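You operate a simulated robot arm through the tools that you are given. There is no shell and no other tool. Be economical: measure what you need, move in short steps, check, and stop when the job is done.

Carry out the task below with a simulated robot arm. There is one attempt and no reset: what you move stays moved.

## Task
Put the tachometer on the top deck of the trolley. Put one of the weights from the top of bench one on top of the white pack. Take the blower one and leave it on the top of the green table. Take the tile two and put it on the top of the gauge bench. Put the ref tile on the top of bench four away on the floor of the light booth. Push the cupboard door thirty shut. Switch the bench fan switch on. Take the thick red coupon from the top of bench ten and leave it on the white test card. Take the white block and leave it on the yellow card on the top of bench seven. Take the carton two and leave it on the top of bench eight. Put the block three on the blue card on the top of bench six. Put the red adapter in the inside of the square yellow tray. Close the water drawer. Any order will do. Set down upright: carton two, block three.

Only the result counts: the job must be done as asked and must still hold three seconds after the hand-in. Knocking over, shifting, dropping, spilling or breaking anything else fails it.

## Robot
A 7-joint arm with a vacuum gripper on a trunk, on a base that drives. Base frame: it is fixed to the floor where the robot stands at the start and does not move with it; the origin is under the middle of the robot, x ahead of it, y to its left, z up; the surface under the hand at the start is at about z = 800. Lengths are in mm, angles in degrees, forces in N, time in s.
Its first joint turns from -149.0 to 149.0 degrees. Places, roughly: bench fan switch [-5100, 1800, 800]; block three [-6000, 4000, 750]; blower one [-3000, -750, 750]; blue card [-5250, 2000, 750]; carton two [-7750, 500, 750]; cupboard door thirty [-4400, 2700, 300]; floor of the light booth (30x25 cm) [-6260, 5700, 780]; inside of the square yellow tray (16x16 cm) [-7480, -1100, 800]; red adapter [-6000, 2500, 750]; ref tile [-2750, 1750, 750]; tachometer [750, 0, 750]; test card [-8250, -1750, 750]; thick red coupon [-8500, -1750, 750]; tile two [-6000, 5500, 750]; top deck of the trolley [700, -2700, 800]; top of bench eight [-5700, 1600, 800]; top of the gauge bench [-6200, 4900, 800]; top of the green table [-2400, 3700, 800]; water drawer [-9700, 1000, 200]; weight [-2000, -1750, 750]; white block (6x5x4 cm) [-7700, -1100, 800]; white pack [-2000, -1500, 750]; yellow card [-5500, -750, 750]. Payload 1.06 kg.
Tool frame: the origin (TCP) lies in the middle of the cups' lips, and z points out of the cups. The gripper has 1 cup of 24 mm across, covering 24 by 24 mm (tool x, y); the bellows give 8 mm. With the vacuum on, a cup seals on a smooth face that it is pressed against (1 to 4 N); it does not hold porous or soft things. The pull reaches 23 N.
Orientation is that of the tool frame in the base frame, as [roll, pitch, yaw] about the fixed x, y, z axes, in that order (R = Rz(yaw) Ry(pitch) Rx(roll)). With the cups facing straight down, the tool's x points along the base's -x, its y along +y and its z along -z.

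## Interface
- The arm moves only by the tool drive_tool. Its argument "motion" is one flat list of numbers, 7 for each row, row after row: the turn, a rotation vector about the tool's x, y, z in degrees, then the shift along the tool's x, y, z in mm, then the vacuum: 1 switches it on, -1 off. In form: [ax, ay, az, dx, dy, dz, suction, ax, ay, az, dx, dy, dz, suction, ...]. A call has 1 to 20 rows; each row is the pose to reach, as a shift and turn from the pose commanded when the call began, along the tool's axes at that moment. Each row takes 0.2 s and may step no farther than 50 mm and 8.6 degrees from the row before; otherwise, or with a gripper value out of range, the whole call is refused. Where a pose cannot be reached the arm comes as near as it can. A force on the tool above 40 N (or 10 N above the force at the start of the call, whichever is more), or a blocked arm, ends the call early, and 0.2 s more pass. The pull builds up within a second once a cup has sealed. Time passes only in rows, and 0.2 s behind the last, so rows that repeat a pose give it time. It gives the time, the measured TCP pose, the force on the tool (base axes) and the pull of the vacuum at its end, in the units of the frame above (readings bear some noise), with the torque about the TCP (base axes, N m) and any sound that the robot's microphone picked up.
- Cameras (640 x 400 px; columns grow to the right, rows downward): "scene" is now at [41.2, 152, 1475.1]; the picture's right is [-0.19, -0.98, 0.00], its down [-0.58, 0.11, -0.81] and it looks along [0.79, -0.16, -0.59] (base axes); focal length 269 px, centre (320, 200). "wrist" rides on the gripper at [78, 19, -96] in the tool frame; the picture's right is [-0.24, 0.97, 0.00], its down [-0.71, -0.17, -0.69] and it looks along [-0.67, -0.16, 0.73] (tool axes); focal length 243 px, centre (320, 200). There is no depth. A picture from a camera that has moved, and an enlarged one, comes with that camera's place and axes in the base frame and with its lens.
- capture(camera): a new picture of that camera. It takes no simulated time.
- slide_trunk(by): slides the trunk up (or, below 0, down) by that many mm; the arm and the scene camera ride with it, the base frame stays. It gives what a move gives, with no picture.
- base_move(legs): drives the robot by 1 to 6 legs, each [ahead, turn to the left] in mm and degrees, along the robot's own axes; the way and the turn of a leg run together, so that a leg with both is an arc; at most 1500 mm and 180 degrees a leg. The arm and the cameras ride along, it lands a little off, and it stops where it bumps. It gives what a move gives.
- aim_head(pan, tilt): turns the head with the scene camera to pan (to the left, within 155 degrees either way) and tilt (down, from -29 to 69), counted from straight ahead of the robot. It gives what a move gives.
- close_up(camera, box): a new picture of the part [left, top, right, bottom] of that camera's present view, enlarged. It takes no simulated time.
- finish_job(): hands the job in; it is judged then, once.

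Work in short steps. Places have to be worked out from the pictures, the camera data and where the tool is seen: move nearer, look again, correct. Check each grasp and each placing, and mend what went wrong. You have 556 turns and 354 pictures in all, those below and enlarged ones among them. Switch the vacuum off and draw the arm clear of the work before you hand the job in, unless the task says otherwise.

The tools are called after "Call:" as name(argument=value, ...) on one line, values as JSON. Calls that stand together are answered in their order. drive_tool: Moves the arm, as the interface text tells. Its arguments: {"type":"object","properties":{"motion":{"type":"array","items":{"type":"number"}}},"required":["motion"]} The other tools are called the same way: slide_trunk (by) slides the trunk up or down; base_move (legs) drives the base; aim_head (pan, tilt) turns the head that bears the scene camera; capture (camera) takes a picture; close_up (camera, box) takes an enlarged picture of a part of a camera's view; finish_job () hands the job in.

At the start:

```text
clock: 0.0
tool_pos: [640.6, -224.6, 1083.6]
orientation: [-180.0, 0.0, 180.0]
wrist_force: [0.3, -0.4, 0.2]
ft_torque: [-0.03, -0.01, 0.04]
pull: 0.0
trunk travel left (down, up): [-525.0, 185.0]
robot x, y, heading: [-0.4, -4.8, 0.1]
head pan, tilt: [-11.2, 36.1]
```

scene: 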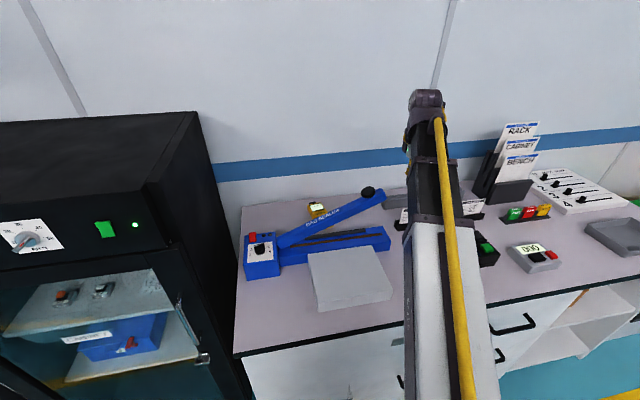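
wrist: 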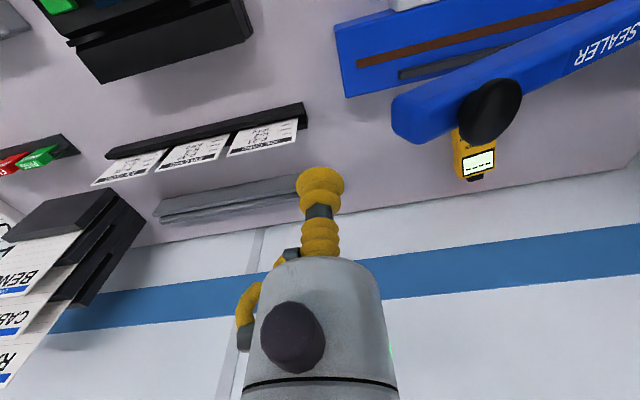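

I first look more closely at the sealer and the yellow tachometer behind it.

Call:
close_up(camera="scene", box=[220, 160, 420, 320])

Call:
close_up(camera="wrist", box=[320, 0, 640, 200])

```text
2.50 times, centred on (320, 240) of scene
camera zoom: at [41.2, 152.0, 1475.1], right [-0.19, -0.98, 0.0], down [-0.58, 0.11, -0.81], along [0.79, -0.16, -0.59], focal length 672 px, centre (320, 100)
```

zoom: 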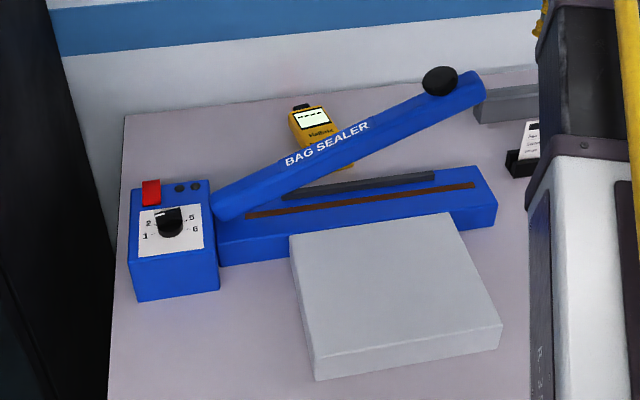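

```text
2.00 times, centred on (480, 100) of wrist
camera zoom: at [562.2, -205.4, 1179.7], right [0.24, 0.97, 0.0], down [0.71, -0.17, 0.69], along [0.67, -0.16, -0.73], focal length 485 px, centre (0, 400)
```

zoom: 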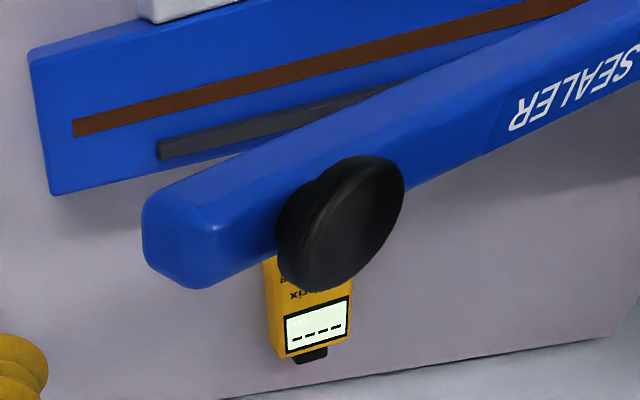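

Triangulation puts the tachometer near (850, 0), behind the sealer's raised arm, whose knob is near (652, -115, 1026). I raise the trunk first, then move the tool out behind that arm.

Call:
slide_trunk(by=100)

Call:
drive_tool(motion=[0, 0, 0, -50, 0, 0, -1, 0, 0, 0, -100, 0, 0, -1, 0, 0, 0, -150, 0, 0, -1, 0, 0, 0, -200, 0, 0, -1, 0, 0, 0, -200, 45, 0, -1, 0, 0, 0, -200, 90, 0, -1, 0, 0, 0, -200, 135, 0, -1, 0, 0, 0, -200, 180, 0, -1, 0, 0, 0, -200, 222, 0, -1])

Call:
capture(camera="wrist")

Call:
capture(camera="scene")

```text
clock: 1.3
tool_pos: [640.3, -224.7, 1184.8]
orientation: [-180.0, 0.0, 180.0]
wrist_force: [-0.3, -0.2, 0.0]
ft_torque: [0.0, -0.02, 0.0]
pull: 0.1
trunk travel left (down, up): [-625.0, 85.0]
robot x, y, heading: [2.8, 1.0, 0.1]
head pan, tilt: [-11.2, 36.1]
```

```text
clock: 3.3
tool_pos: [838.8, 0.3, 1184.9]
orientation: [-180.0, 0.0, -179.9]
wrist_force: [0.7, -0.3, 0.0]
ft_torque: [0.01, -0.01, 0.01]
pull: 0.0
trunk travel left (down, up): [-625.0, 85.0]
robot x, y, heading: [-2.6, -3.1, -0.0]
head pan, tilt: [-11.2, 36.1]
```

```text
349 pictures are left
camera wrist: at [761.6, 18.1, 1280.9], right [0.24, 0.97, 0.0], down [0.71, -0.17, 0.69], along [0.67, -0.16, -0.73], focal length 243 px, centre (320, 200)
```

wrist: 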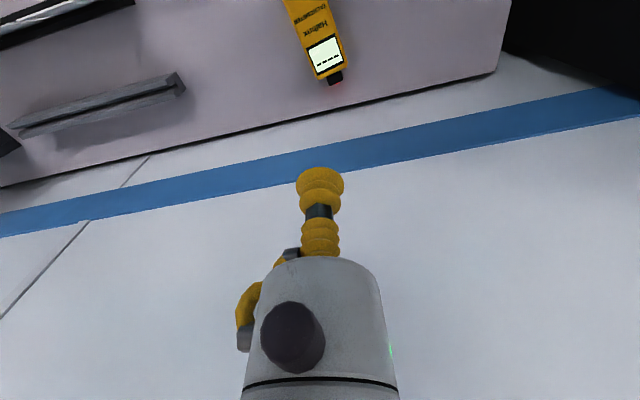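

```text
348 pictures are left
camera scene: at [41.2, 152.3, 1575.1], right [-0.19, -0.98, 0.0], down [-0.58, 0.11, -0.81], along [0.79, -0.16, -0.59], focal length 269 px, centre (320, 200)
```

scene: 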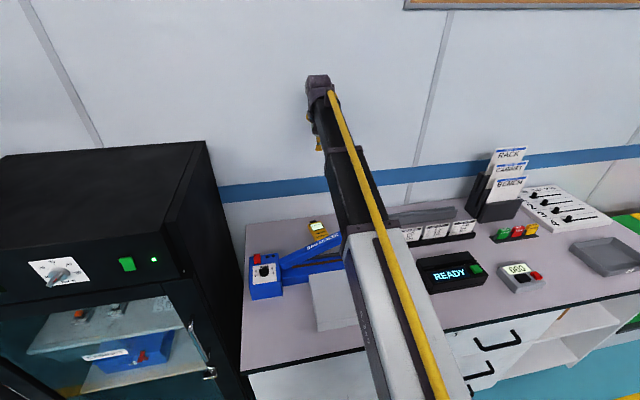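

The tachometer body centre is near (825, -5). I go down behind the sealer arm to about z 900 and look again.

Call:
drive_tool(motion=[0, 0, 0, 6, -2, 50, -1, 0, 0, 0, 12, -4, 100, -1, 0, 0, 0, 12, -4, 150, -1, 0, 0, 0, 12, -4, 200, -1, 0, 0, 0, 12, -4, 250, -1, 0, 0, 0, 12, -4, 290, -1])

Call:
capture(camera="wrist")

Call:
capture(camera="scene")

```text
refused: row 1 steps farther than a row can; nothing moved
```

```text
347 pictures are left
camera wrist: at [761.6, 18.1, 1280.9], right [0.24, 0.97, 0.0], down [0.71, -0.17, 0.69], along [0.67, -0.16, -0.73], focal length 243 px, centre (320, 200)
```

wrist: 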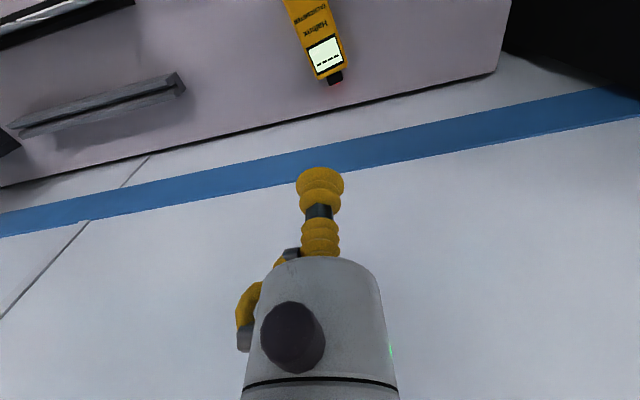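

```text
346 pictures are left
camera scene: at [41.2, 152.3, 1575.1], right [-0.19, -0.98, 0.0], down [-0.58, 0.11, -0.81], along [0.79, -0.16, -0.59], focal length 269 px, centre (320, 200)
```

scene: 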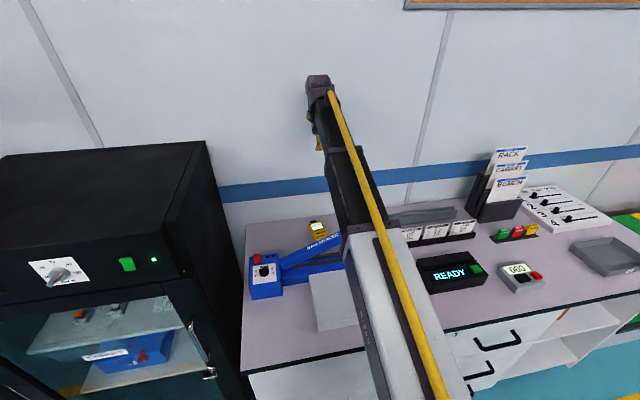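

The step was slightly too long, so I resend it with smaller rows.

Call:
drive_tool(motion=[0, 0, 0, 6, -2, 45, -1, 0, 0, 0, 12, -4, 92, -1, 0, 0, 0, 12, -4, 142, -1, 0, 0, 0, 12, -4, 192, -1, 0, 0, 0, 12, -4, 242, -1, 0, 0, 0, 12, -4, 285, -1])

Call:
capture(camera="wrist")

Call:
capture(camera="scene")

```text
clock: 4.7
tool_pos: [831.9, -4.5, 898.1]
orientation: [180.0, 0.0, -180.0]
wrist_force: [-0.3, 0.7, 1.0]
ft_torque: [0.02, 0.01, 0.02]
pull: 0.0
trunk travel left (down, up): [-625.0, 85.0]
robot x, y, heading: [1.6, 3.3, 0.1]
head pan, tilt: [-11.2, 36.1]
```

```text
345 pictures are left
camera wrist: at [752.8, 13.8, 994.7], right [0.24, 0.97, 0.0], down [0.71, -0.17, 0.69], along [0.67, -0.16, -0.73], focal length 243 px, centre (320, 200)
```

wrist: 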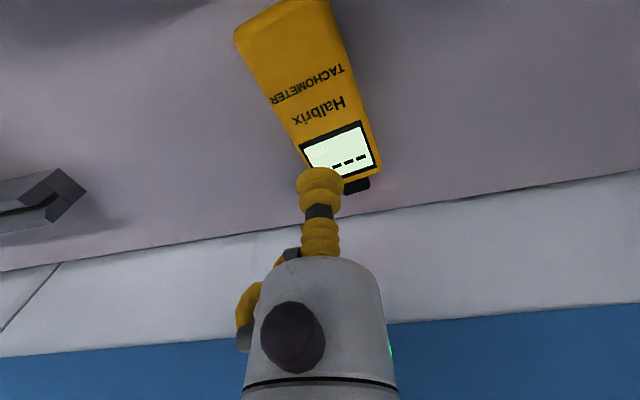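

```text
344 pictures are left
camera scene: at [41.3, 152.1, 1575.2], right [-0.19, -0.98, 0.0], down [-0.58, 0.11, -0.81], along [0.79, -0.16, -0.59], focal length 269 px, centre (320, 200)
```

scene: 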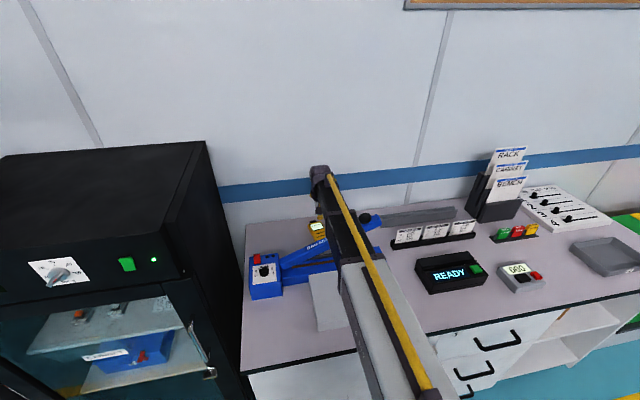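

The forearm will pass quite near the sealer's raised arm, so I raise the trunk by 80 first to steepen it and check from the pictures.

Call:
slide_trunk(by=82)

Call:
drive_tool(motion=[0, 0, 0, 8, 0, 40, -1, 0, 0, 0, 16, 0, 82, -1])

Call:
close_up(camera="scene", box=[240, 160, 440, 285])

```text
clock: 5.9
tool_pos: [829.5, -4.5, 981.5]
orientation: [-180.0, 0.0, -180.0]
wrist_force: [-0.2, -0.6, -0.5]
ft_torque: [0.0, 0.03, 0.02]
pull: 0.0
trunk travel left (down, up): [-707.0, 3.0]
robot x, y, heading: [1.2, -0.4, -0.1]
head pan, tilt: [-11.2, 36.1]
```

```text
clock: 6.5
tool_pos: [815.9, -4.4, 900.1]
orientation: [180.0, 0.0, 179.9]
wrist_force: [0.2, -0.1, -0.5]
ft_torque: [0.0, 0.03, 0.04]
pull: 0.0
trunk travel left (down, up): [-707.0, 3.0]
robot x, y, heading: [-2.7, 2.2, -0.1]
head pan, tilt: [-11.2, 36.1]
```

```text
3.20 times, centred on (340, 222) of scene
camera zoom: at [41.4, 152.1, 1657.2], right [-0.19, -0.98, 0.0], down [-0.58, 0.11, -0.81], along [0.79, -0.16, -0.59], focal length 861 px, centre (256, 128)
```

zoom: 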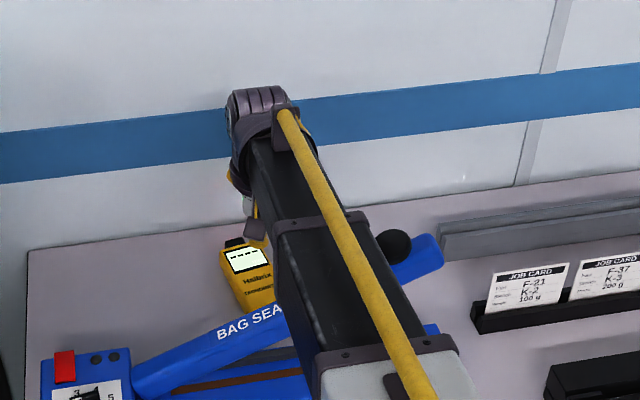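

The forearm looks clear of the sealer arm by several centimetres. I go down slowly with the vacuum on.

Call:
drive_tool(motion=[0, 0, 0, 0, 0, 25, 1, 0, 0, 0, 0, 0, 45, 1, 0, 0, 0, 0, 0, 55, 1, 0, 0, 0, 0, 0, 60, 1, 0, 0, 0, 0, 0, 63, 1])

Call:
capture(camera="wrist")

```text
clock: 7.7
tool_pos: [814.8, -5.3, 836.1]
orientation: [179.9, 0.0, 179.9]
wrist_force: [0.2, 0.8, -0.9]
ft_torque: [0.01, 0.02, -0.02]
pull: 0.0
trunk travel left (down, up): [-707.0, 3.0]
robot x, y, heading: [0.5, 1.5, -0.1]
head pan, tilt: [-11.2, 36.1]
```

```text
342 pictures are left
camera wrist: at [737.0, 13.1, 932.2], right [0.24, 0.97, 0.0], down [0.71, -0.17, 0.69], along [0.67, -0.16, -0.73], focal length 243 px, centre (320, 200)
```

wrist: 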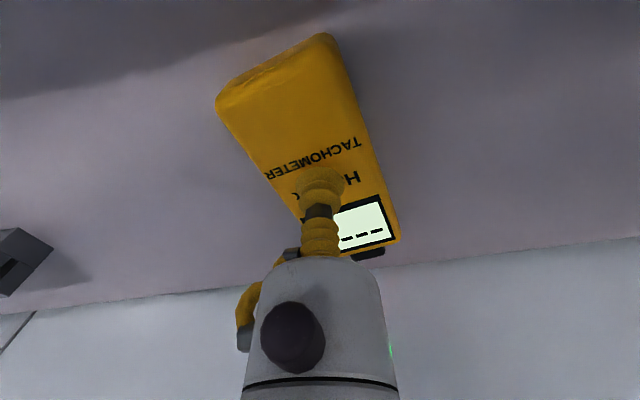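

The cup is over the label, centred across the body. I press down in small steps.

Call:
drive_tool(motion=[0, 0, 0, 0, 2, 4, 1, 0, 0, 0, 0, 2, 7, 1, 0, 0, 0, 0, 2, 10, 1, 0, 0, 0, 0, 2, 10, 1, 0, 0, 0, 0, 2, 10, 1])

```text
clock: 8.9
tool_pos: [814.1, -2.9, 827.4]
orientation: [-179.9, 0.1, -180.0]
wrist_force: [5.8, -2.8, 15.5]
ft_torque: [0.01, 0.01, -0.02]
pull: 22.5
trunk travel left (down, up): [-707.0, 3.0]
robot x, y, heading: [2.7, 1.2, 0.1]
head pan, tilt: [-11.2, 36.1]
```

Sealed with a pull of 22.5 N. I lift it straight up above the sealer.

Call:
drive_tool(motion=[0, 0, 0, 0, 0, -5, 1, 0, 0, 0, 0, 0, -15, 1, 0, 0, 0, 0, 0, -40, 1, 0, 0, 0, 0, 0, -80, 1, 0, 0, 0, 0, 0, -125, 1, 0, 0, 0, 0, 0, -170, 1, 0, 0, 0, 0, 0, -215, 1, 0, 0, 0, 0, 0, -265, 1, 0, 0, 0, 0, 0, -315, 1, 0, 0, 0, 0, 0, -365, 1])

Call:
capture(camera="wrist")

```text
clock: 11.1
tool_pos: [815.4, -2.4, 1192.6]
orientation: [-180.0, 0.0, 179.9]
wrist_force: [0.5, -0.4, -1.9]
ft_torque: [0.01, 0.0, -0.01]
pull: 22.7
trunk travel left (down, up): [-707.0, 3.0]
robot x, y, heading: [-2.4, 3.0, -0.1]
head pan, tilt: [-11.2, 36.1]
```

```text
341 pictures are left
camera wrist: at [737.3, 16.2, 1288.3], right [0.24, 0.97, 0.0], down [0.71, -0.17, 0.68], along [0.67, -0.16, -0.73], focal length 243 px, centre (320, 200)
```

wrist: 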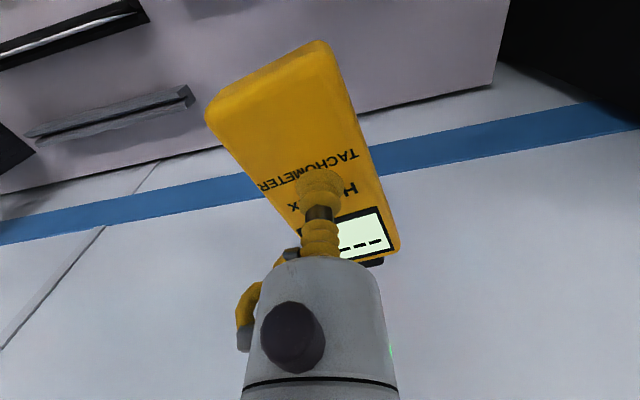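

Held well. I retract the arm towards the robot and turn the head to the right to see the way to the trolley.

Call:
drive_tool(motion=[0, 0, 0, 50, 0, 0, 1, 0, 0, 0, 100, 0, 0, 1, 0, 0, 0, 150, 0, 0, 1, 0, 0, 0, 200, 0, 0, 1, 0, 0, 0, 245, 0, 0, 1])

Call:
aim_head(pan=-75, tilt=25)

Call:
capture(camera="scene")

Call:
aim_head(pan=-140, tilt=20)

Call:
capture(camera="scene")

Call:
aim_head(pan=140, tilt=15)

Call:
capture(camera="scene")

Call:
aim_head(pan=90, tilt=20)

Call:
capture(camera="scene")

```text
clock: 12.3
tool_pos: [569.3, -1.4, 1192.1]
orientation: [180.0, 0.0, 180.0]
wrist_force: [0.0, -0.5, -1.6]
ft_torque: [0.04, 0.02, 0.01]
pull: 23.2
trunk travel left (down, up): [-707.0, 3.0]
robot x, y, heading: [-0.5, 1.2, 0.1]
head pan, tilt: [-11.2, 36.1]
```

```text
clock: 13.7
tool_pos: [570.4, -0.8, 1191.8]
orientation: [180.0, 0.0, 180.0]
wrist_force: [0.4, 0.1, -1.5]
ft_torque: [0.01, 0.05, 0.01]
pull: 23.0
trunk travel left (down, up): [-707.0, 3.0]
robot x, y, heading: [2.1, -0.1, -0.1]
head pan, tilt: [-75.0, 25.0]
```

```text
340 pictures are left
camera scene: at [-20.6, 80.1, 1674.6], right [-0.97, -0.26, 0.0], down [-0.11, 0.41, -0.91], along [0.24, -0.88, -0.42], focal length 269 px, centre (320, 200)
```

scene: 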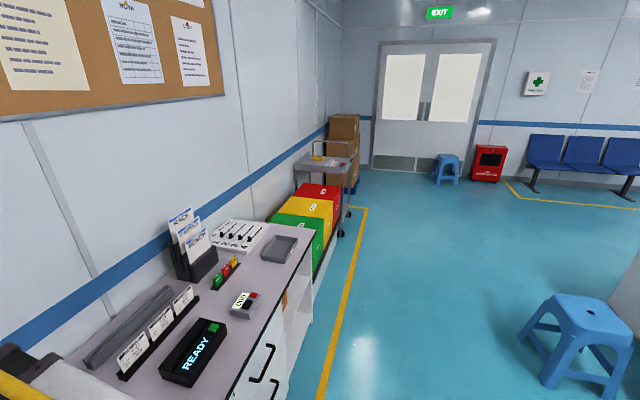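

```text
clock: 15.0
tool_pos: [570.6, -1.1, 1191.7]
orientation: [-180.0, 0.0, 179.9]
wrist_force: [-0.3, 0.1, -1.1]
ft_torque: [0.0, 0.0, 0.06]
pull: 23.0
trunk travel left (down, up): [-707.0, 3.0]
robot x, y, heading: [0.7, -0.9, -0.1]
head pan, tilt: [-140.0, 20.0]
```

```text
339 pictures are left
camera scene: at [-115.8, 109.2, 1682.7], right [-0.64, 0.77, 0.0], down [0.26, 0.22, -0.94], along [-0.72, -0.6, -0.34], focal length 269 px, centre (320, 200)
```

scene: 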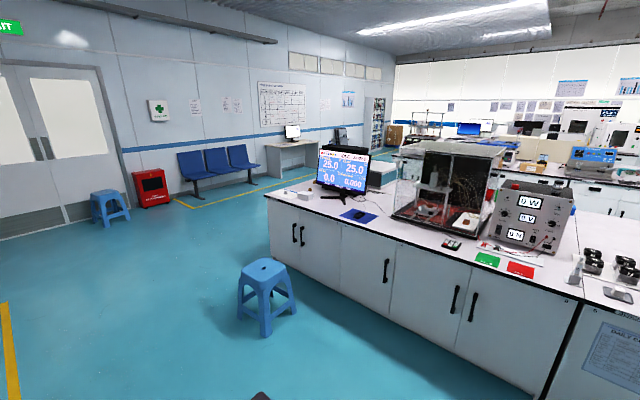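

```text
clock: 18.9
tool_pos: [571.3, -1.9, 1191.4]
orientation: [180.0, -0.1, 179.9]
wrist_force: [-0.2, 0.1, -2.0]
ft_torque: [0.0, 0.0, 0.04]
pull: 22.7
trunk travel left (down, up): [-707.0, 3.0]
robot x, y, heading: [2.6, 0.7, 0.3]
head pan, tilt: [140.0, 15.0]
```

```text
338 pictures are left
camera scene: at [-116.0, 229.1, 1690.9], right [0.64, 0.77, 0.0], down [0.2, -0.17, -0.97], along [-0.74, 0.62, -0.26], focal length 269 px, centre (320, 200)
```

scene: 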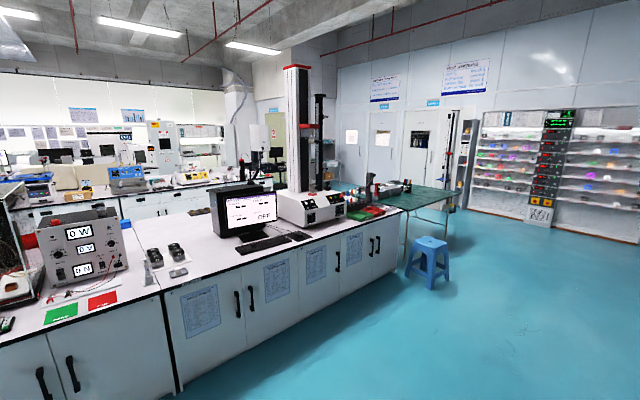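

```text
clock: 20.1
tool_pos: [571.3, -2.0, 1192.8]
orientation: [180.0, 0.0, 180.0]
wrist_force: [-0.1, 0.8, -1.1]
ft_torque: [-0.01, 0.01, -0.01]
pull: 22.8
trunk travel left (down, up): [-707.0, 3.0]
robot x, y, heading: [0.1, -2.4, 0.2]
head pan, tilt: [90.0, 20.0]
```

```text
337 pictures are left
camera scene: at [-44.6, 262.2, 1682.7], right [1.0, 0.0, 0.0], down [0.0, -0.34, -0.94], along [0.0, 0.94, -0.34], focal length 269 px, centre (320, 200)
```

scene: 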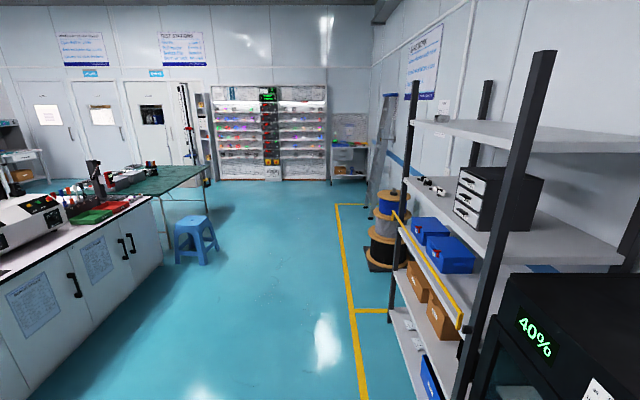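

The aisle at x≈0 is free to y≈-2700. I back off a little, turn right, drive along it, then turn to face the trolley.

Call:
base_move(legs=[[-200, 0], [0, -90], [1350, 0], [1350, 0], [0, 90]])

Call:
aim_head(pan=-10, tilt=36)

Call:
capture(camera="scene")

```text
clock: 41.8
tool_pos: [441.2, -2662.6, 1191.0]
orientation: [-179.9, 0.0, -178.9]
wrist_force: [0.2, 0.3, -1.5]
ft_torque: [-0.04, 0.02, -0.01]
pull: 22.8
trunk travel left (down, up): [-707.0, 3.0]
robot x, y, heading: [-132.4, -2675.4, 0.8]
head pan, tilt: [90.0, 20.0]
```

```text
clock: 43.6
tool_pos: [441.5, -2662.9, 1192.0]
orientation: [-180.0, 0.0, -178.9]
wrist_force: [0.3, -0.8, -2.0]
ft_torque: [0.01, 0.04, 0.02]
pull: 22.8
trunk travel left (down, up): [-707.0, 3.0]
robot x, y, heading: [-129.9, -2672.7, 1.0]
head pan, tilt: [-10.0, 36.0]
```

```text
336 pictures are left
camera scene: at [-90.7, -2517.8, 1657.3], right [-0.15, -0.99, 0.0], down [-0.58, 0.09, -0.81], along [0.8, -0.13, -0.59], focal length 269 px, centre (320, 200)
```

scene: 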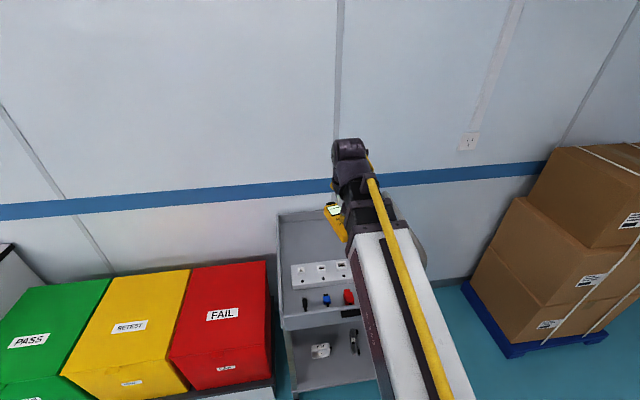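

The trolley deck spans roughly x 400–970. I extend the tool over it and look down.

Call:
drive_tool(motion=[0, 0, 0, -50, 0, 0, 1, 0, 0, 0, -100, 0, 0, 1, 0, 0, 0, -150, -20, 0, 1, 0, 0, 0, -190, -40, 0, 1])

Call:
capture(camera="wrist")

Call:
aim_head(pan=-30, tilt=36)

Call:
capture(camera="scene")

```text
refused: row 3 steps farther than a row can; nothing moved
```

```text
335 pictures are left
camera wrist: at [362.4, -2646.8, 1287.2], right [0.22, 0.98, 0.0], down [0.71, -0.16, 0.69], along [0.67, -0.15, -0.73], focal length 243 px, centre (320, 200)
```

wrist: 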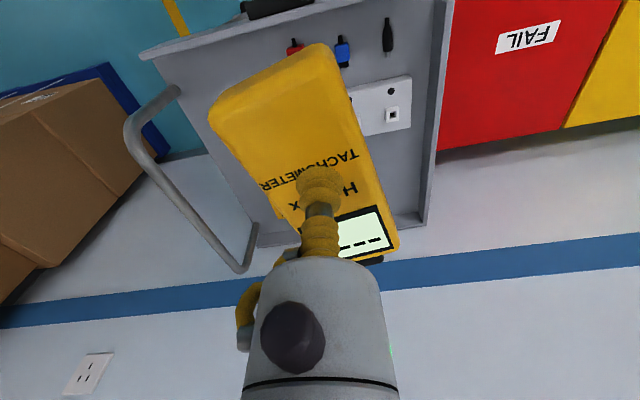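

```text
clock: 44.4
tool_pos: [441.2, -2663.3, 1191.1]
orientation: [-180.0, -0.1, -178.8]
wrist_force: [0.4, 0.5, -0.5]
ft_torque: [0.0, 0.01, 0.03]
pull: 22.6
trunk travel left (down, up): [-707.0, 3.0]
robot x, y, heading: [-128.9, -2670.0, 1.1]
head pan, tilt: [-30.0, 36.0]
```

```text
334 pictures are left
camera scene: at [-100.5, -2546.5, 1657.3], right [-0.48, -0.88, 0.0], down [-0.51, 0.28, -0.81], along [0.71, -0.39, -0.59], focal length 269 px, centre (320, 200)
```

scene: 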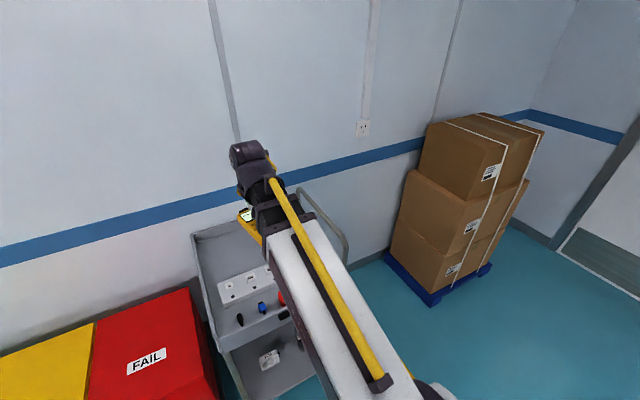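

The far half of the deck looks empty. I drive 100 mm nearer, extend over it and check.

Call:
base_move(legs=[[100, 0]])

Call:
drive_tool(motion=[0, 0, 0, -50, 0, 0, 1, 0, 0, 0, -100, 0, 0, 1, 0, 0, 0, -145, -20, 0, 1, 0, 0, 0, -190, -40, 0, 1, 0, 0, 0, -235, -60, 0, 1])

Call:
capture(camera="wrist")

Call:
capture(camera="scene")

```text
clock: 45.5
tool_pos: [540.9, -2662.1, 1190.8]
orientation: [-180.0, 0.0, -178.9]
wrist_force: [0.8, -0.7, -2.1]
ft_torque: [0.0, 0.02, 0.02]
pull: 22.9
trunk travel left (down, up): [-707.0, 3.0]
robot x, y, heading: [-31.7, -2671.7, 1.0]
head pan, tilt: [-30.0, 36.0]
```

```text
clock: 46.7
tool_pos: [780.6, -2716.5, 1190.6]
orientation: [-180.0, 0.0, -178.8]
wrist_force: [0.5, 0.2, -1.8]
ft_torque: [-0.05, 0.01, 0.0]
pull: 23.2
trunk travel left (down, up): [-707.0, 3.0]
robot x, y, heading: [-28.1, -2671.6, 1.2]
head pan, tilt: [-30.0, 36.0]
```

```text
333 pictures are left
camera wrist: at [701.7, -2700.1, 1286.1], right [0.22, 0.98, 0.0], down [0.71, -0.16, 0.68], along [0.67, -0.15, -0.73], focal length 243 px, centre (320, 200)
```

wrist: 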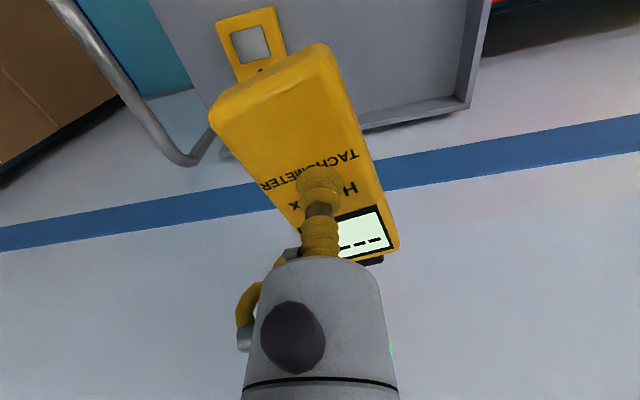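

```text
332 pictures are left
camera scene: at [0.4, -2544.8, 1657.3], right [-0.48, -0.88, 0.0], down [-0.51, 0.28, -0.81], along [0.71, -0.39, -0.59], focal length 269 px, centre (320, 200)
```

scene: 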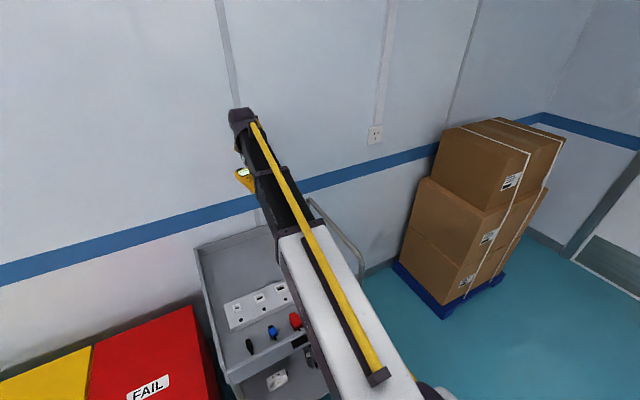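

A yellow item lies at about (785, -2825), so I place the tachometer at about (800, -2605), where the deck is clear.

Call:
drive_tool(motion=[0, 0, 0, -10, 45, 0, 1, 0, 0, 0, -20, 90, 0, 1, 0, 0, 0, -22, 112, 0, 1, 0, 0, 0, -22, 112, 50, 1, 0, 0, 0, -22, 112, 100, 1, 0, 0, 0, -22, 112, 150, 1, 0, 0, 0, -22, 112, 200, 1, 0, 0, 0, -22, 112, 250, 1, 0, 0, 0, -22, 112, 300, 1])

Call:
capture(camera="scene")

Call:
capture(camera="wrist")

```text
clock: 48.7
tool_pos: [797.4, -2607.4, 891.2]
orientation: [179.9, 0.0, -178.9]
wrist_force: [0.0, -0.2, -1.2]
ft_torque: [0.0, -0.01, 0.01]
pull: 23.0
trunk travel left (down, up): [-707.0, 3.0]
robot x, y, heading: [-28.6, -2666.6, 1.4]
head pan, tilt: [-30.0, 36.0]
```

```text
331 pictures are left
camera scene: at [0.0, -2544.7, 1657.4], right [-0.48, -0.88, 0.0], down [-0.51, 0.28, -0.81], along [0.71, -0.39, -0.59], focal length 269 px, centre (320, 200)
```

scene: 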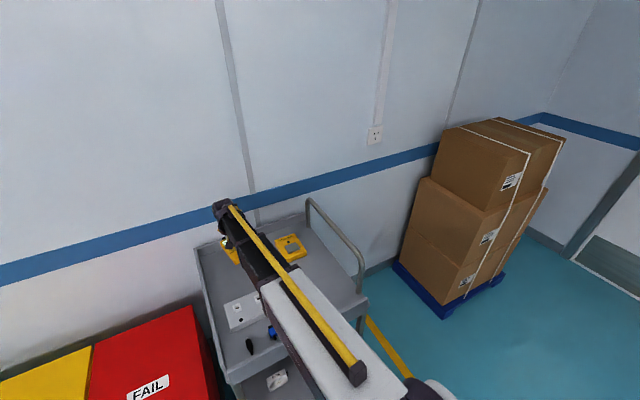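

```text
330 pictures are left
camera wrist: at [719.5, -2590.2, 987.2], right [0.22, 0.98, 0.0], down [0.71, -0.16, 0.69], along [0.67, -0.15, -0.73], focal length 243 px, centre (320, 200)
```

wrist: 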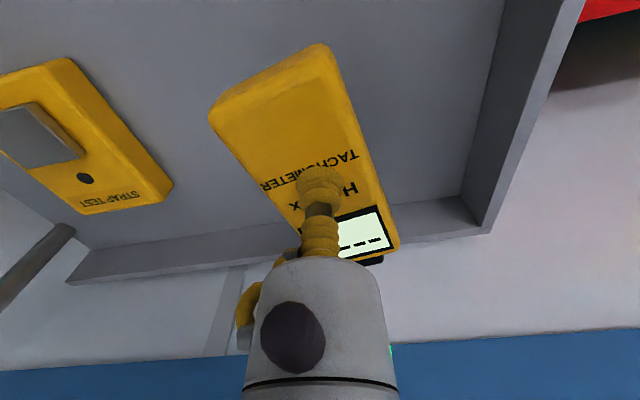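

The spot is clear. I lower the tachometer gently until contact.

Call:
drive_tool(motion=[0, 0, 0, 0, 0, 25, 1, 0, 0, 0, 0, 0, 42, 1, 0, 0, 0, 0, 0, 50, 1, 0, 0, 0, 0, 0, 54, 1, 0, 0, 0, 0, 0, 58, 1])

```text
clock: 49.9
tool_pos: [796.4, -2605.3, 832.5]
orientation: [-180.0, 0.0, -178.9]
wrist_force: [-0.2, 0.4, -1.1]
ft_torque: [-0.05, 0.04, 0.01]
pull: 22.4
trunk travel left (down, up): [-707.0, 3.0]
robot x, y, heading: [-31.9, -2668.4, 1.1]
head pan, tilt: [-30.0, 36.0]
```

Call:
drive_tool(motion=[0, 0, 0, 0, 0, 3, 1, 0, 0, 0, 0, 0, 6, 1, 0, 0, 0, 0, 0, 6, 1])

```text
clock: 50.7
tool_pos: [796.7, -2603.8, 828.7]
orientation: [180.0, 0.0, -178.9]
wrist_force: [-0.6, 0.3, -1.3]
ft_torque: [0.0, 0.03, 0.01]
pull: 22.9
trunk travel left (down, up): [-707.0, 3.0]
robot x, y, heading: [-28.9, -2670.3, 0.8]
head pan, tilt: [-30.0, 36.0]
```

No contact yet, so I continue lowering in small steps.

Call:
drive_tool(motion=[0, 0, 0, 0, 0, 4, 1, 0, 0, 0, 0, 0, 8, 1, 0, 0, 0, 0, 0, 8, 1])

```text
clock: 51.5
tool_pos: [799.5, -2606.4, 820.4]
orientation: [-180.0, 0.0, -178.9]
wrist_force: [0.0, 0.2, -1.4]
ft_torque: [0.03, 0.06, 0.03]
pull: 23.1
trunk travel left (down, up): [-707.0, 3.0]
robot x, y, heading: [-26.8, -2673.4, 1.0]
head pan, tilt: [-30.0, 36.0]
```

Call:
capture(camera="wrist")

Call:
drive_tool(motion=[0, 0, 0, 0, 0, 4, 1, 0, 0, 0, 0, 0, 8, 1, 0, 0, 0, 0, 0, 12, 1, 0, 0, 0, 0, 0, 12, 1])

```text
329 pictures are left
camera wrist: at [719.0, -2588.2, 915.6], right [0.22, 0.98, 0.0], down [0.71, -0.16, 0.69], along [0.67, -0.15, -0.73], focal length 243 px, centre (320, 200)
```

wrist: 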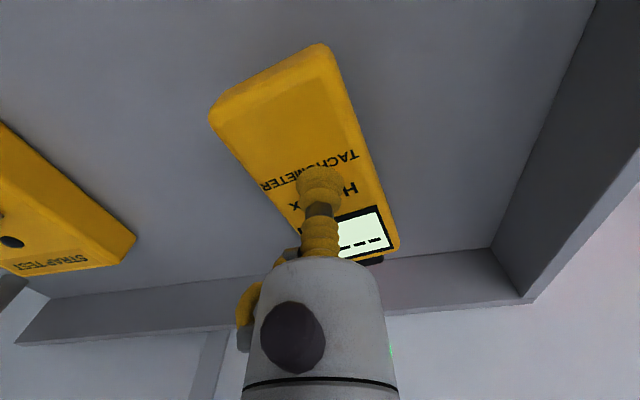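

```text
clock: 52.5
tool_pos: [796.3, -2604.1, 809.5]
orientation: [179.9, 0.1, -178.9]
wrist_force: [1.6, -1.1, 15.7]
ft_torque: [0.0, -0.03, 0.03]
pull: 23.3
trunk travel left (down, up): [-707.0, 3.0]
robot x, y, heading: [-27.8, -2669.9, 1.3]
head pan, tilt: [-30.0, 36.0]
```

Contact is made. I back off the press slightly, release, and rise.

Call:
drive_tool(motion=[0, 0, 0, 0, 0, -4, 1, 0, 0, 0, 0, 0, -4, -1, 0, 0, 0, 0, 0, -4, -1, 0, 0, 0, 0, 0, -4, -1, 0, 0, 0, 0, 0, -8, -1, 0, 0, 0, 0, 0, -30, -1, 0, 0, 0, 0, 0, -70, -1, 0, 0, 0, 0, 0, -115, -1, 0, 0, 0, 0, 0, -165, -1, 0, 0, 0, 0, 0, -215, -1, 0, 0, 0, 0, 0, -265, -1, 0, 0, 0, 0, 0, -315, -1, 0, 0, 0, 50, 0, -315, -1, 0, 0, 0, 100, 0, -315, -1, 0, 0, 0, 150, 0, -315, -1, 0, 0, 0, 200, 0, -315, -1])

Call:
capture(camera="wrist")

```text
clock: 55.9
tool_pos: [595.0, -2608.1, 1122.1]
orientation: [-180.0, 0.0, -179.0]
wrist_force: [-0.6, 0.0, -0.1]
ft_torque: [0.02, 0.02, 0.06]
pull: 0.1
trunk travel left (down, up): [-707.0, 3.0]
robot x, y, heading: [-28.2, -2670.2, 0.8]
head pan, tilt: [-30.0, 36.0]
```

```text
328 pictures are left
camera wrist: at [517.0, -2591.1, 1217.4], right [0.22, 0.98, 0.0], down [0.71, -0.16, 0.69], along [0.67, -0.15, -0.73], focal length 243 px, centre (320, 200)
```

wrist: 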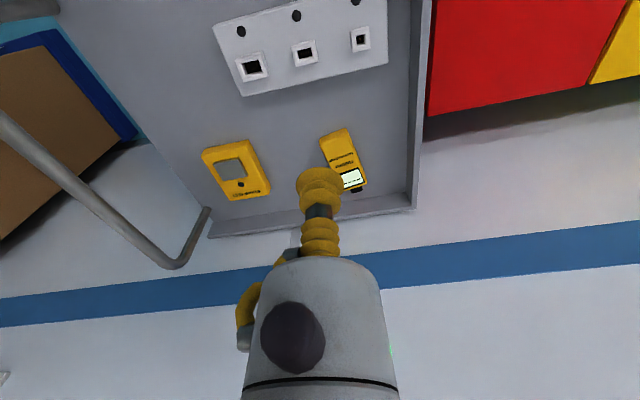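

The tachometer rests on the deck. Next is the weight on bench one: I turn and drive towards (-1080, -2000), facing the island.

Call:
drive_tool(motion=[0, 0, 0, 30, 0, -40, -1, 0, 0, 0, 50, 0, -80, -1])

Call:
base_move(legs=[[0, 147], [1250, 0], [0, 32]])

Call:
aim_head(pan=-20, tilt=36)

Call:
capture(camera="scene")

```text
clock: 56.5
tool_pos: [546.2, -2608.8, 1203.8]
orientation: [180.0, 0.0, -178.9]
wrist_force: [-0.6, 0.1, -0.8]
ft_torque: [0.01, -0.02, 0.0]
pull: 0.0
trunk travel left (down, up): [-707.0, 3.0]
robot x, y, heading: [-26.9, -2667.0, 0.8]
head pan, tilt: [-30.0, 36.0]
```

```text
clock: 70.5
tool_pos: [-1682.0, -2085.3, 1203.7]
orientation: [-179.9, 0.0, 1.1]
wrist_force: [-0.4, 0.1, 0.0]
ft_torque: [0.03, -0.02, 0.02]
pull: 0.0
trunk travel left (down, up): [-707.0, 3.0]
robot x, y, heading: [-1105.4, -2023.6, -178.9]
head pan, tilt: [-30.0, 36.0]
```

```text
clock: 71.2
tool_pos: [-1683.1, -2085.1, 1202.2]
orientation: [180.0, 0.0, 1.1]
wrist_force: [0.4, -0.2, -0.5]
ft_torque: [-0.01, -0.02, 0.0]
pull: 0.1
trunk travel left (down, up): [-707.0, 3.0]
robot x, y, heading: [-1106.9, -2021.0, -179.3]
head pan, tilt: [-20.0, 36.0]
```

```text
327 pictures are left
camera scene: at [-1140.5, -2165.0, 1657.3], right [0.33, 0.95, 0.0], down [0.56, -0.19, -0.81], along [-0.77, 0.26, -0.59], focal length 269 px, centre (320, 200)
```

scene: 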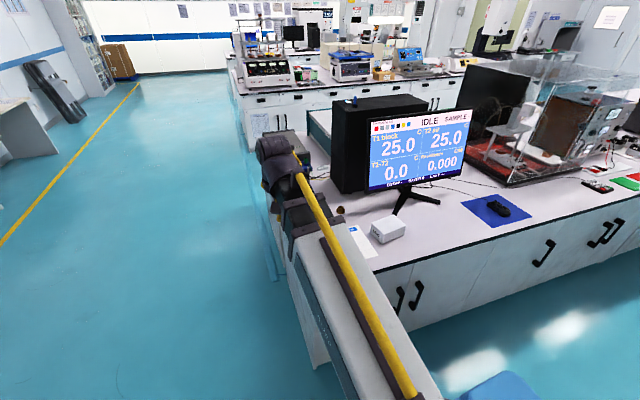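

The white pack is near (-1906, -1578) and the bench edge is at x≈-1727. I drive 230 ahead, swing the tool over the bench end to find the weights.

Call:
base_move(legs=[[230, 0]])

Call:
drive_tool(motion=[0, 0, 0, 0, -50, 0, -1, 0, 0, 0, 0, -100, 0, -1, 0, 0, 0, 10, -145, 0, -1, 0, 0, 0, 20, -190, 0, -1, 0, 0, 0, 30, -235, 0, -1, 0, 0, 0, 40, -280, 0, -1])

Call:
capture(camera="wrist")

Call:
capture(camera="scene")

```text
clock: 73.0
tool_pos: [-1914.6, -2090.8, 1202.4]
orientation: [179.9, -0.1, 1.4]
wrist_force: [0.1, 0.3, 0.0]
ft_torque: [0.0, 0.0, -0.03]
pull: 0.1
trunk travel left (down, up): [-707.0, 3.0]
robot x, y, heading: [-1337.9, -2029.5, -178.7]
head pan, tilt: [-20.0, 36.0]
```

```text
clock: 74.4
tool_pos: [-1883.5, -1810.7, 1202.7]
orientation: [-180.0, 0.0, 1.3]
wrist_force: [0.3, -0.3, 0.5]
ft_torque: [-0.02, 0.0, 0.01]
pull: 0.0
trunk travel left (down, up): [-707.0, 3.0]
robot x, y, heading: [-1341.3, -2032.0, -178.9]
head pan, tilt: [-20.0, 36.0]
```

```text
326 pictures are left
camera wrist: at [-1804.5, -1827.2, 1299.1], right [-0.21, -0.98, 0.0], down [-0.71, 0.16, 0.68], along [-0.67, 0.15, -0.73], focal length 243 px, centre (320, 200)
```

wrist: 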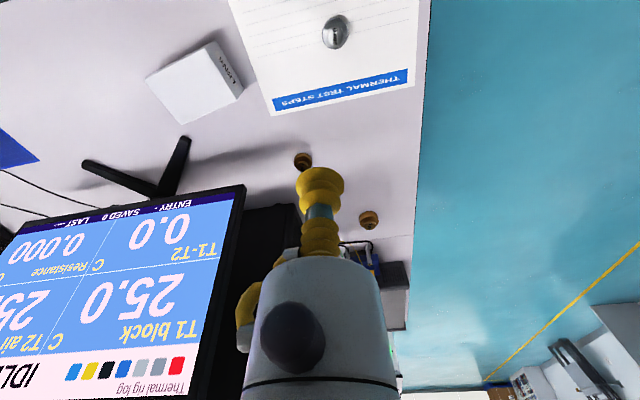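

```text
325 pictures are left
camera scene: at [-1372.6, -2169.4, 1657.4], right [0.32, 0.95, 0.0], down [0.56, -0.19, -0.81], along [-0.77, 0.26, -0.59], focal length 269 px, centre (320, 200)
```

scene: 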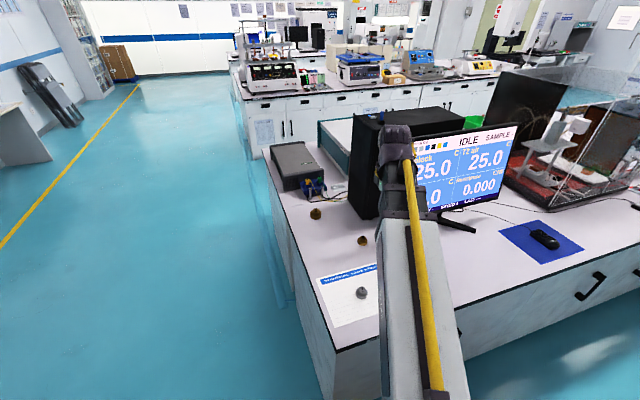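

Three knobbed weights are visible: a silver one on the sheet and two brass ones. I zoom in on them.

Call:
close_up(camera="wrist", box=[130, 0, 450, 200])

Call:
close_up(camera="scene", box=[280, 190, 400, 310])

```text
2.00 times, centred on (290, 100) of wrist
camera zoom: at [-1804.5, -1827.2, 1299.1], right [-0.21, -0.98, 0.0], down [-0.71, 0.16, 0.68], along [-0.67, 0.15, -0.73], focal length 485 px, centre (380, 400)
```

zoom: 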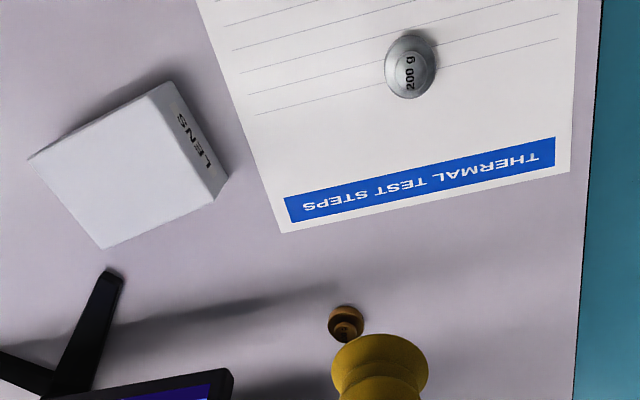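

```text
3.33 times, centred on (340, 250) of scene
camera zoom: at [-1372.6, -2169.4, 1657.4], right [0.32, 0.95, 0.0], down [0.56, -0.19, -0.81], along [-0.77, 0.26, -0.59], focal length 897 px, centre (253, 33)
```

zoom: 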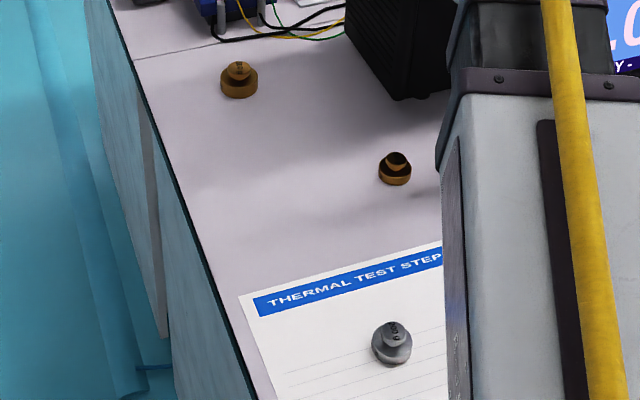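

The silver 200 g weight has a flat marked knob top, at about (-1878, -1835). I descend above it to z≈930.

Call:
drive_tool(motion=[0, 0, 0, 2, 12, 45, -1, 0, 0, 0, 4, 24, 90, -1, 0, 0, 0, 4, 24, 140, -1, 0, 0, 0, 4, 24, 190, -1, 0, 0, 0, 4, 24, 240, -1, 0, 0, 0, 4, 24, 275, -1])

Call:
capture(camera="wrist")

```text
clock: 75.8
tool_pos: [-1876.0, -1834.0, 928.9]
orientation: [-180.0, 0.0, 1.1]
wrist_force: [0.2, -0.9, 0.1]
ft_torque: [-0.04, -0.02, 0.02]
pull: 0.1
trunk travel left (down, up): [-707.0, 3.0]
robot x, y, heading: [-1339.1, -2028.2, -178.4]
head pan, tilt: [-20.0, 36.0]
```

```text
322 pictures are left
camera wrist: at [-1796.4, -1852.1, 1024.1], right [-0.21, -0.98, 0.0], down [-0.71, 0.16, 0.69], along [-0.67, 0.15, -0.73], focal length 243 px, centre (320, 200)
```

wrist: 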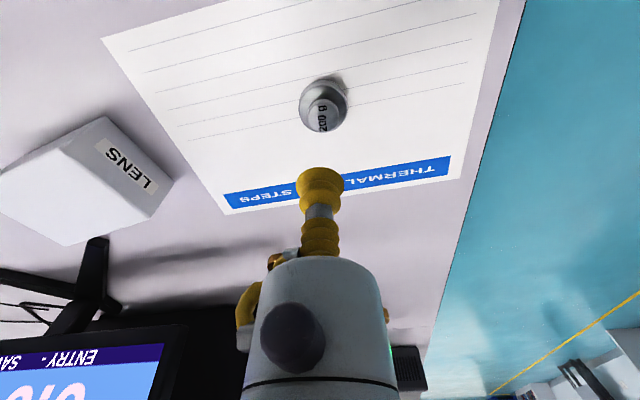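

Aligned within 1–2 mm. I descend further and check once more.

Call:
drive_tool(motion=[0, 0, 0, 0, 2, 40, 1, 0, 0, 0, 0, 2, 70, 1])

Call:
capture(camera="wrist")

```text
clock: 76.4
tool_pos: [-1875.6, -1836.7, 859.5]
orientation: [180.0, 0.0, 1.3]
wrist_force: [-0.8, 0.3, -0.3]
ft_torque: [-0.02, -0.01, 0.01]
pull: 0.1
trunk travel left (down, up): [-707.0, 3.0]
robot x, y, heading: [-1337.6, -2025.7, -178.7]
head pan, tilt: [-20.0, 36.0]
```

```text
321 pictures are left
camera wrist: at [-1796.4, -1854.0, 955.2], right [-0.21, -0.98, 0.0], down [-0.71, 0.16, 0.69], along [-0.67, 0.15, -0.73], focal length 243 px, centre (320, 200)
```

wrist: 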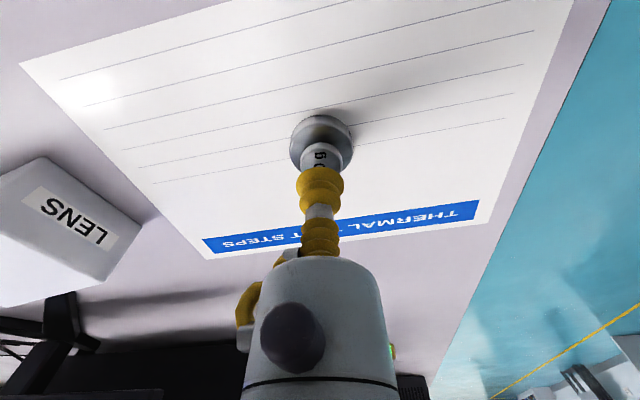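

Centred. I press down slowly.

Call:
drive_tool(motion=[0, 0, 0, 0, 0, 8, 1, 0, 0, 0, 0, 0, 14, 1, 0, 0, 0, 0, 0, 18, 1, 0, 0, 0, 0, 0, 22, 1, 0, 0, 0, 0, 0, 22, 1])

```text
clock: 77.6
tool_pos: [-1875.8, -1835.6, 835.7]
orientation: [-179.9, 0.1, 1.3]
wrist_force: [0.8, 0.5, 0.6]
ft_torque: [-0.03, -0.01, -0.01]
pull: 0.1
trunk travel left (down, up): [-707.0, 3.0]
robot x, y, heading: [-1342.2, -2023.9, -179.0]
head pan, tilt: [-20.0, 36.0]
```

Call:
drive_tool(motion=[0, 0, 0, 0, 0, 4, 1, 0, 0, 0, 0, 0, 8, 1, 0, 0, 0, 0, 0, 12, 1, 0, 0, 0, 0, 0, 12, 1])

Call:
capture(camera="wrist")

```text
clock: 78.6
tool_pos: [-1876.3, -1836.6, 823.6]
orientation: [179.9, 0.0, 1.2]
wrist_force: [0.6, 0.8, 2.7]
ft_torque: [-0.03, -0.03, -0.02]
pull: 0.0
trunk travel left (down, up): [-707.0, 3.0]
robot x, y, heading: [-1341.4, -2031.0, -178.8]
head pan, tilt: [-20.0, 36.0]
```

```text
320 pictures are left
camera wrist: at [-1797.2, -1854.4, 920.0], right [-0.21, -0.98, 0.0], down [-0.71, 0.16, 0.69], along [-0.67, 0.15, -0.73], focal length 243 px, centre (320, 200)
```

wrist: 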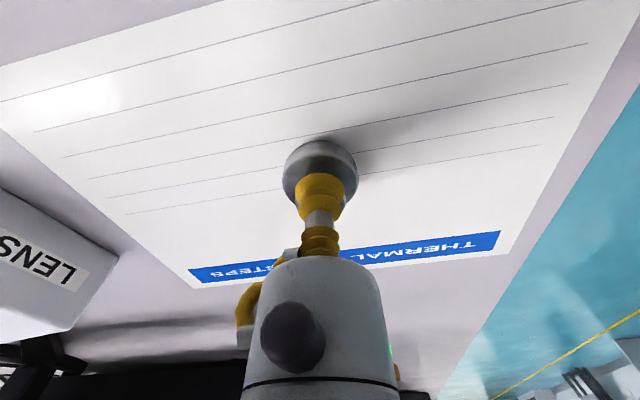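

Contact at 2.7 N but no seal; the base centre suggests I'm about 3–4 mm short in x. I lift slightly, shift, and press again.

Call:
drive_tool(motion=[0, 0, 0, 0, 0, -6, 1, 0, 0, 0, -3.5, 0, -6, 1, 0, 0, 0, -3.5, 0, 0, 1, 0, 0, 0, -3.5, 0, 2, 1, 0, 0, 0, -3.5, 0, 2, 1, 0, 0, 0, -3.5, 0, 2, 1])

```text
clock: 80.0
tool_pos: [-1879.6, -1836.2, 823.0]
orientation: [179.9, 0.0, 1.3]
wrist_force: [0.8, -0.1, 4.5]
ft_torque: [0.0, 0.01, -0.02]
pull: 0.0
trunk travel left (down, up): [-707.0, 3.0]
robot x, y, heading: [-1337.2, -2027.3, -178.8]
head pan, tilt: [-20.0, 36.0]
```

Call:
close_up(camera="wrist", box=[260, 120, 380, 220])

Call:
close_up(camera="scene", box=[320, 240, 420, 310])

```text
4.00 times, centred on (320, 170) of wrist
camera zoom: at [-1801.3, -1853.7, 917.9], right [-0.21, -0.98, 0.0], down [-0.71, 0.16, 0.69], along [-0.67, 0.15, -0.73], focal length 970 px, centre (320, 320)
```

zoom: 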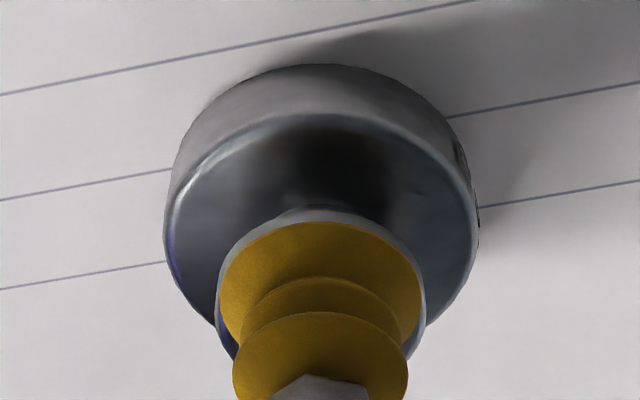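

```text
5.71 times, centred on (370, 275) of scene
camera zoom: at [-1372.2, -2169.9, 1657.3], right [0.32, 0.95, 0.0], down [0.56, -0.19, -0.81], along [-0.77, 0.26, -0.59], focal length 1537 px, centre (34, -229)
```

zoom: 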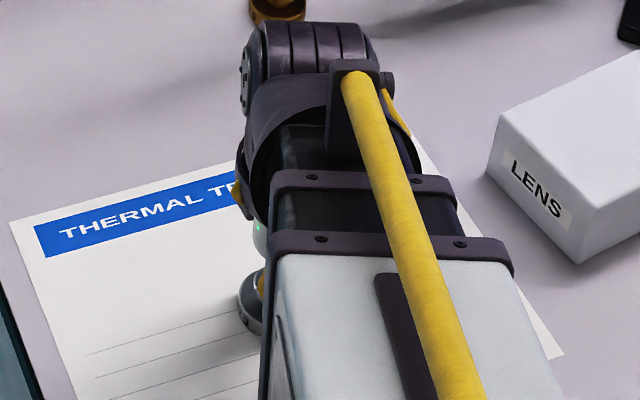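

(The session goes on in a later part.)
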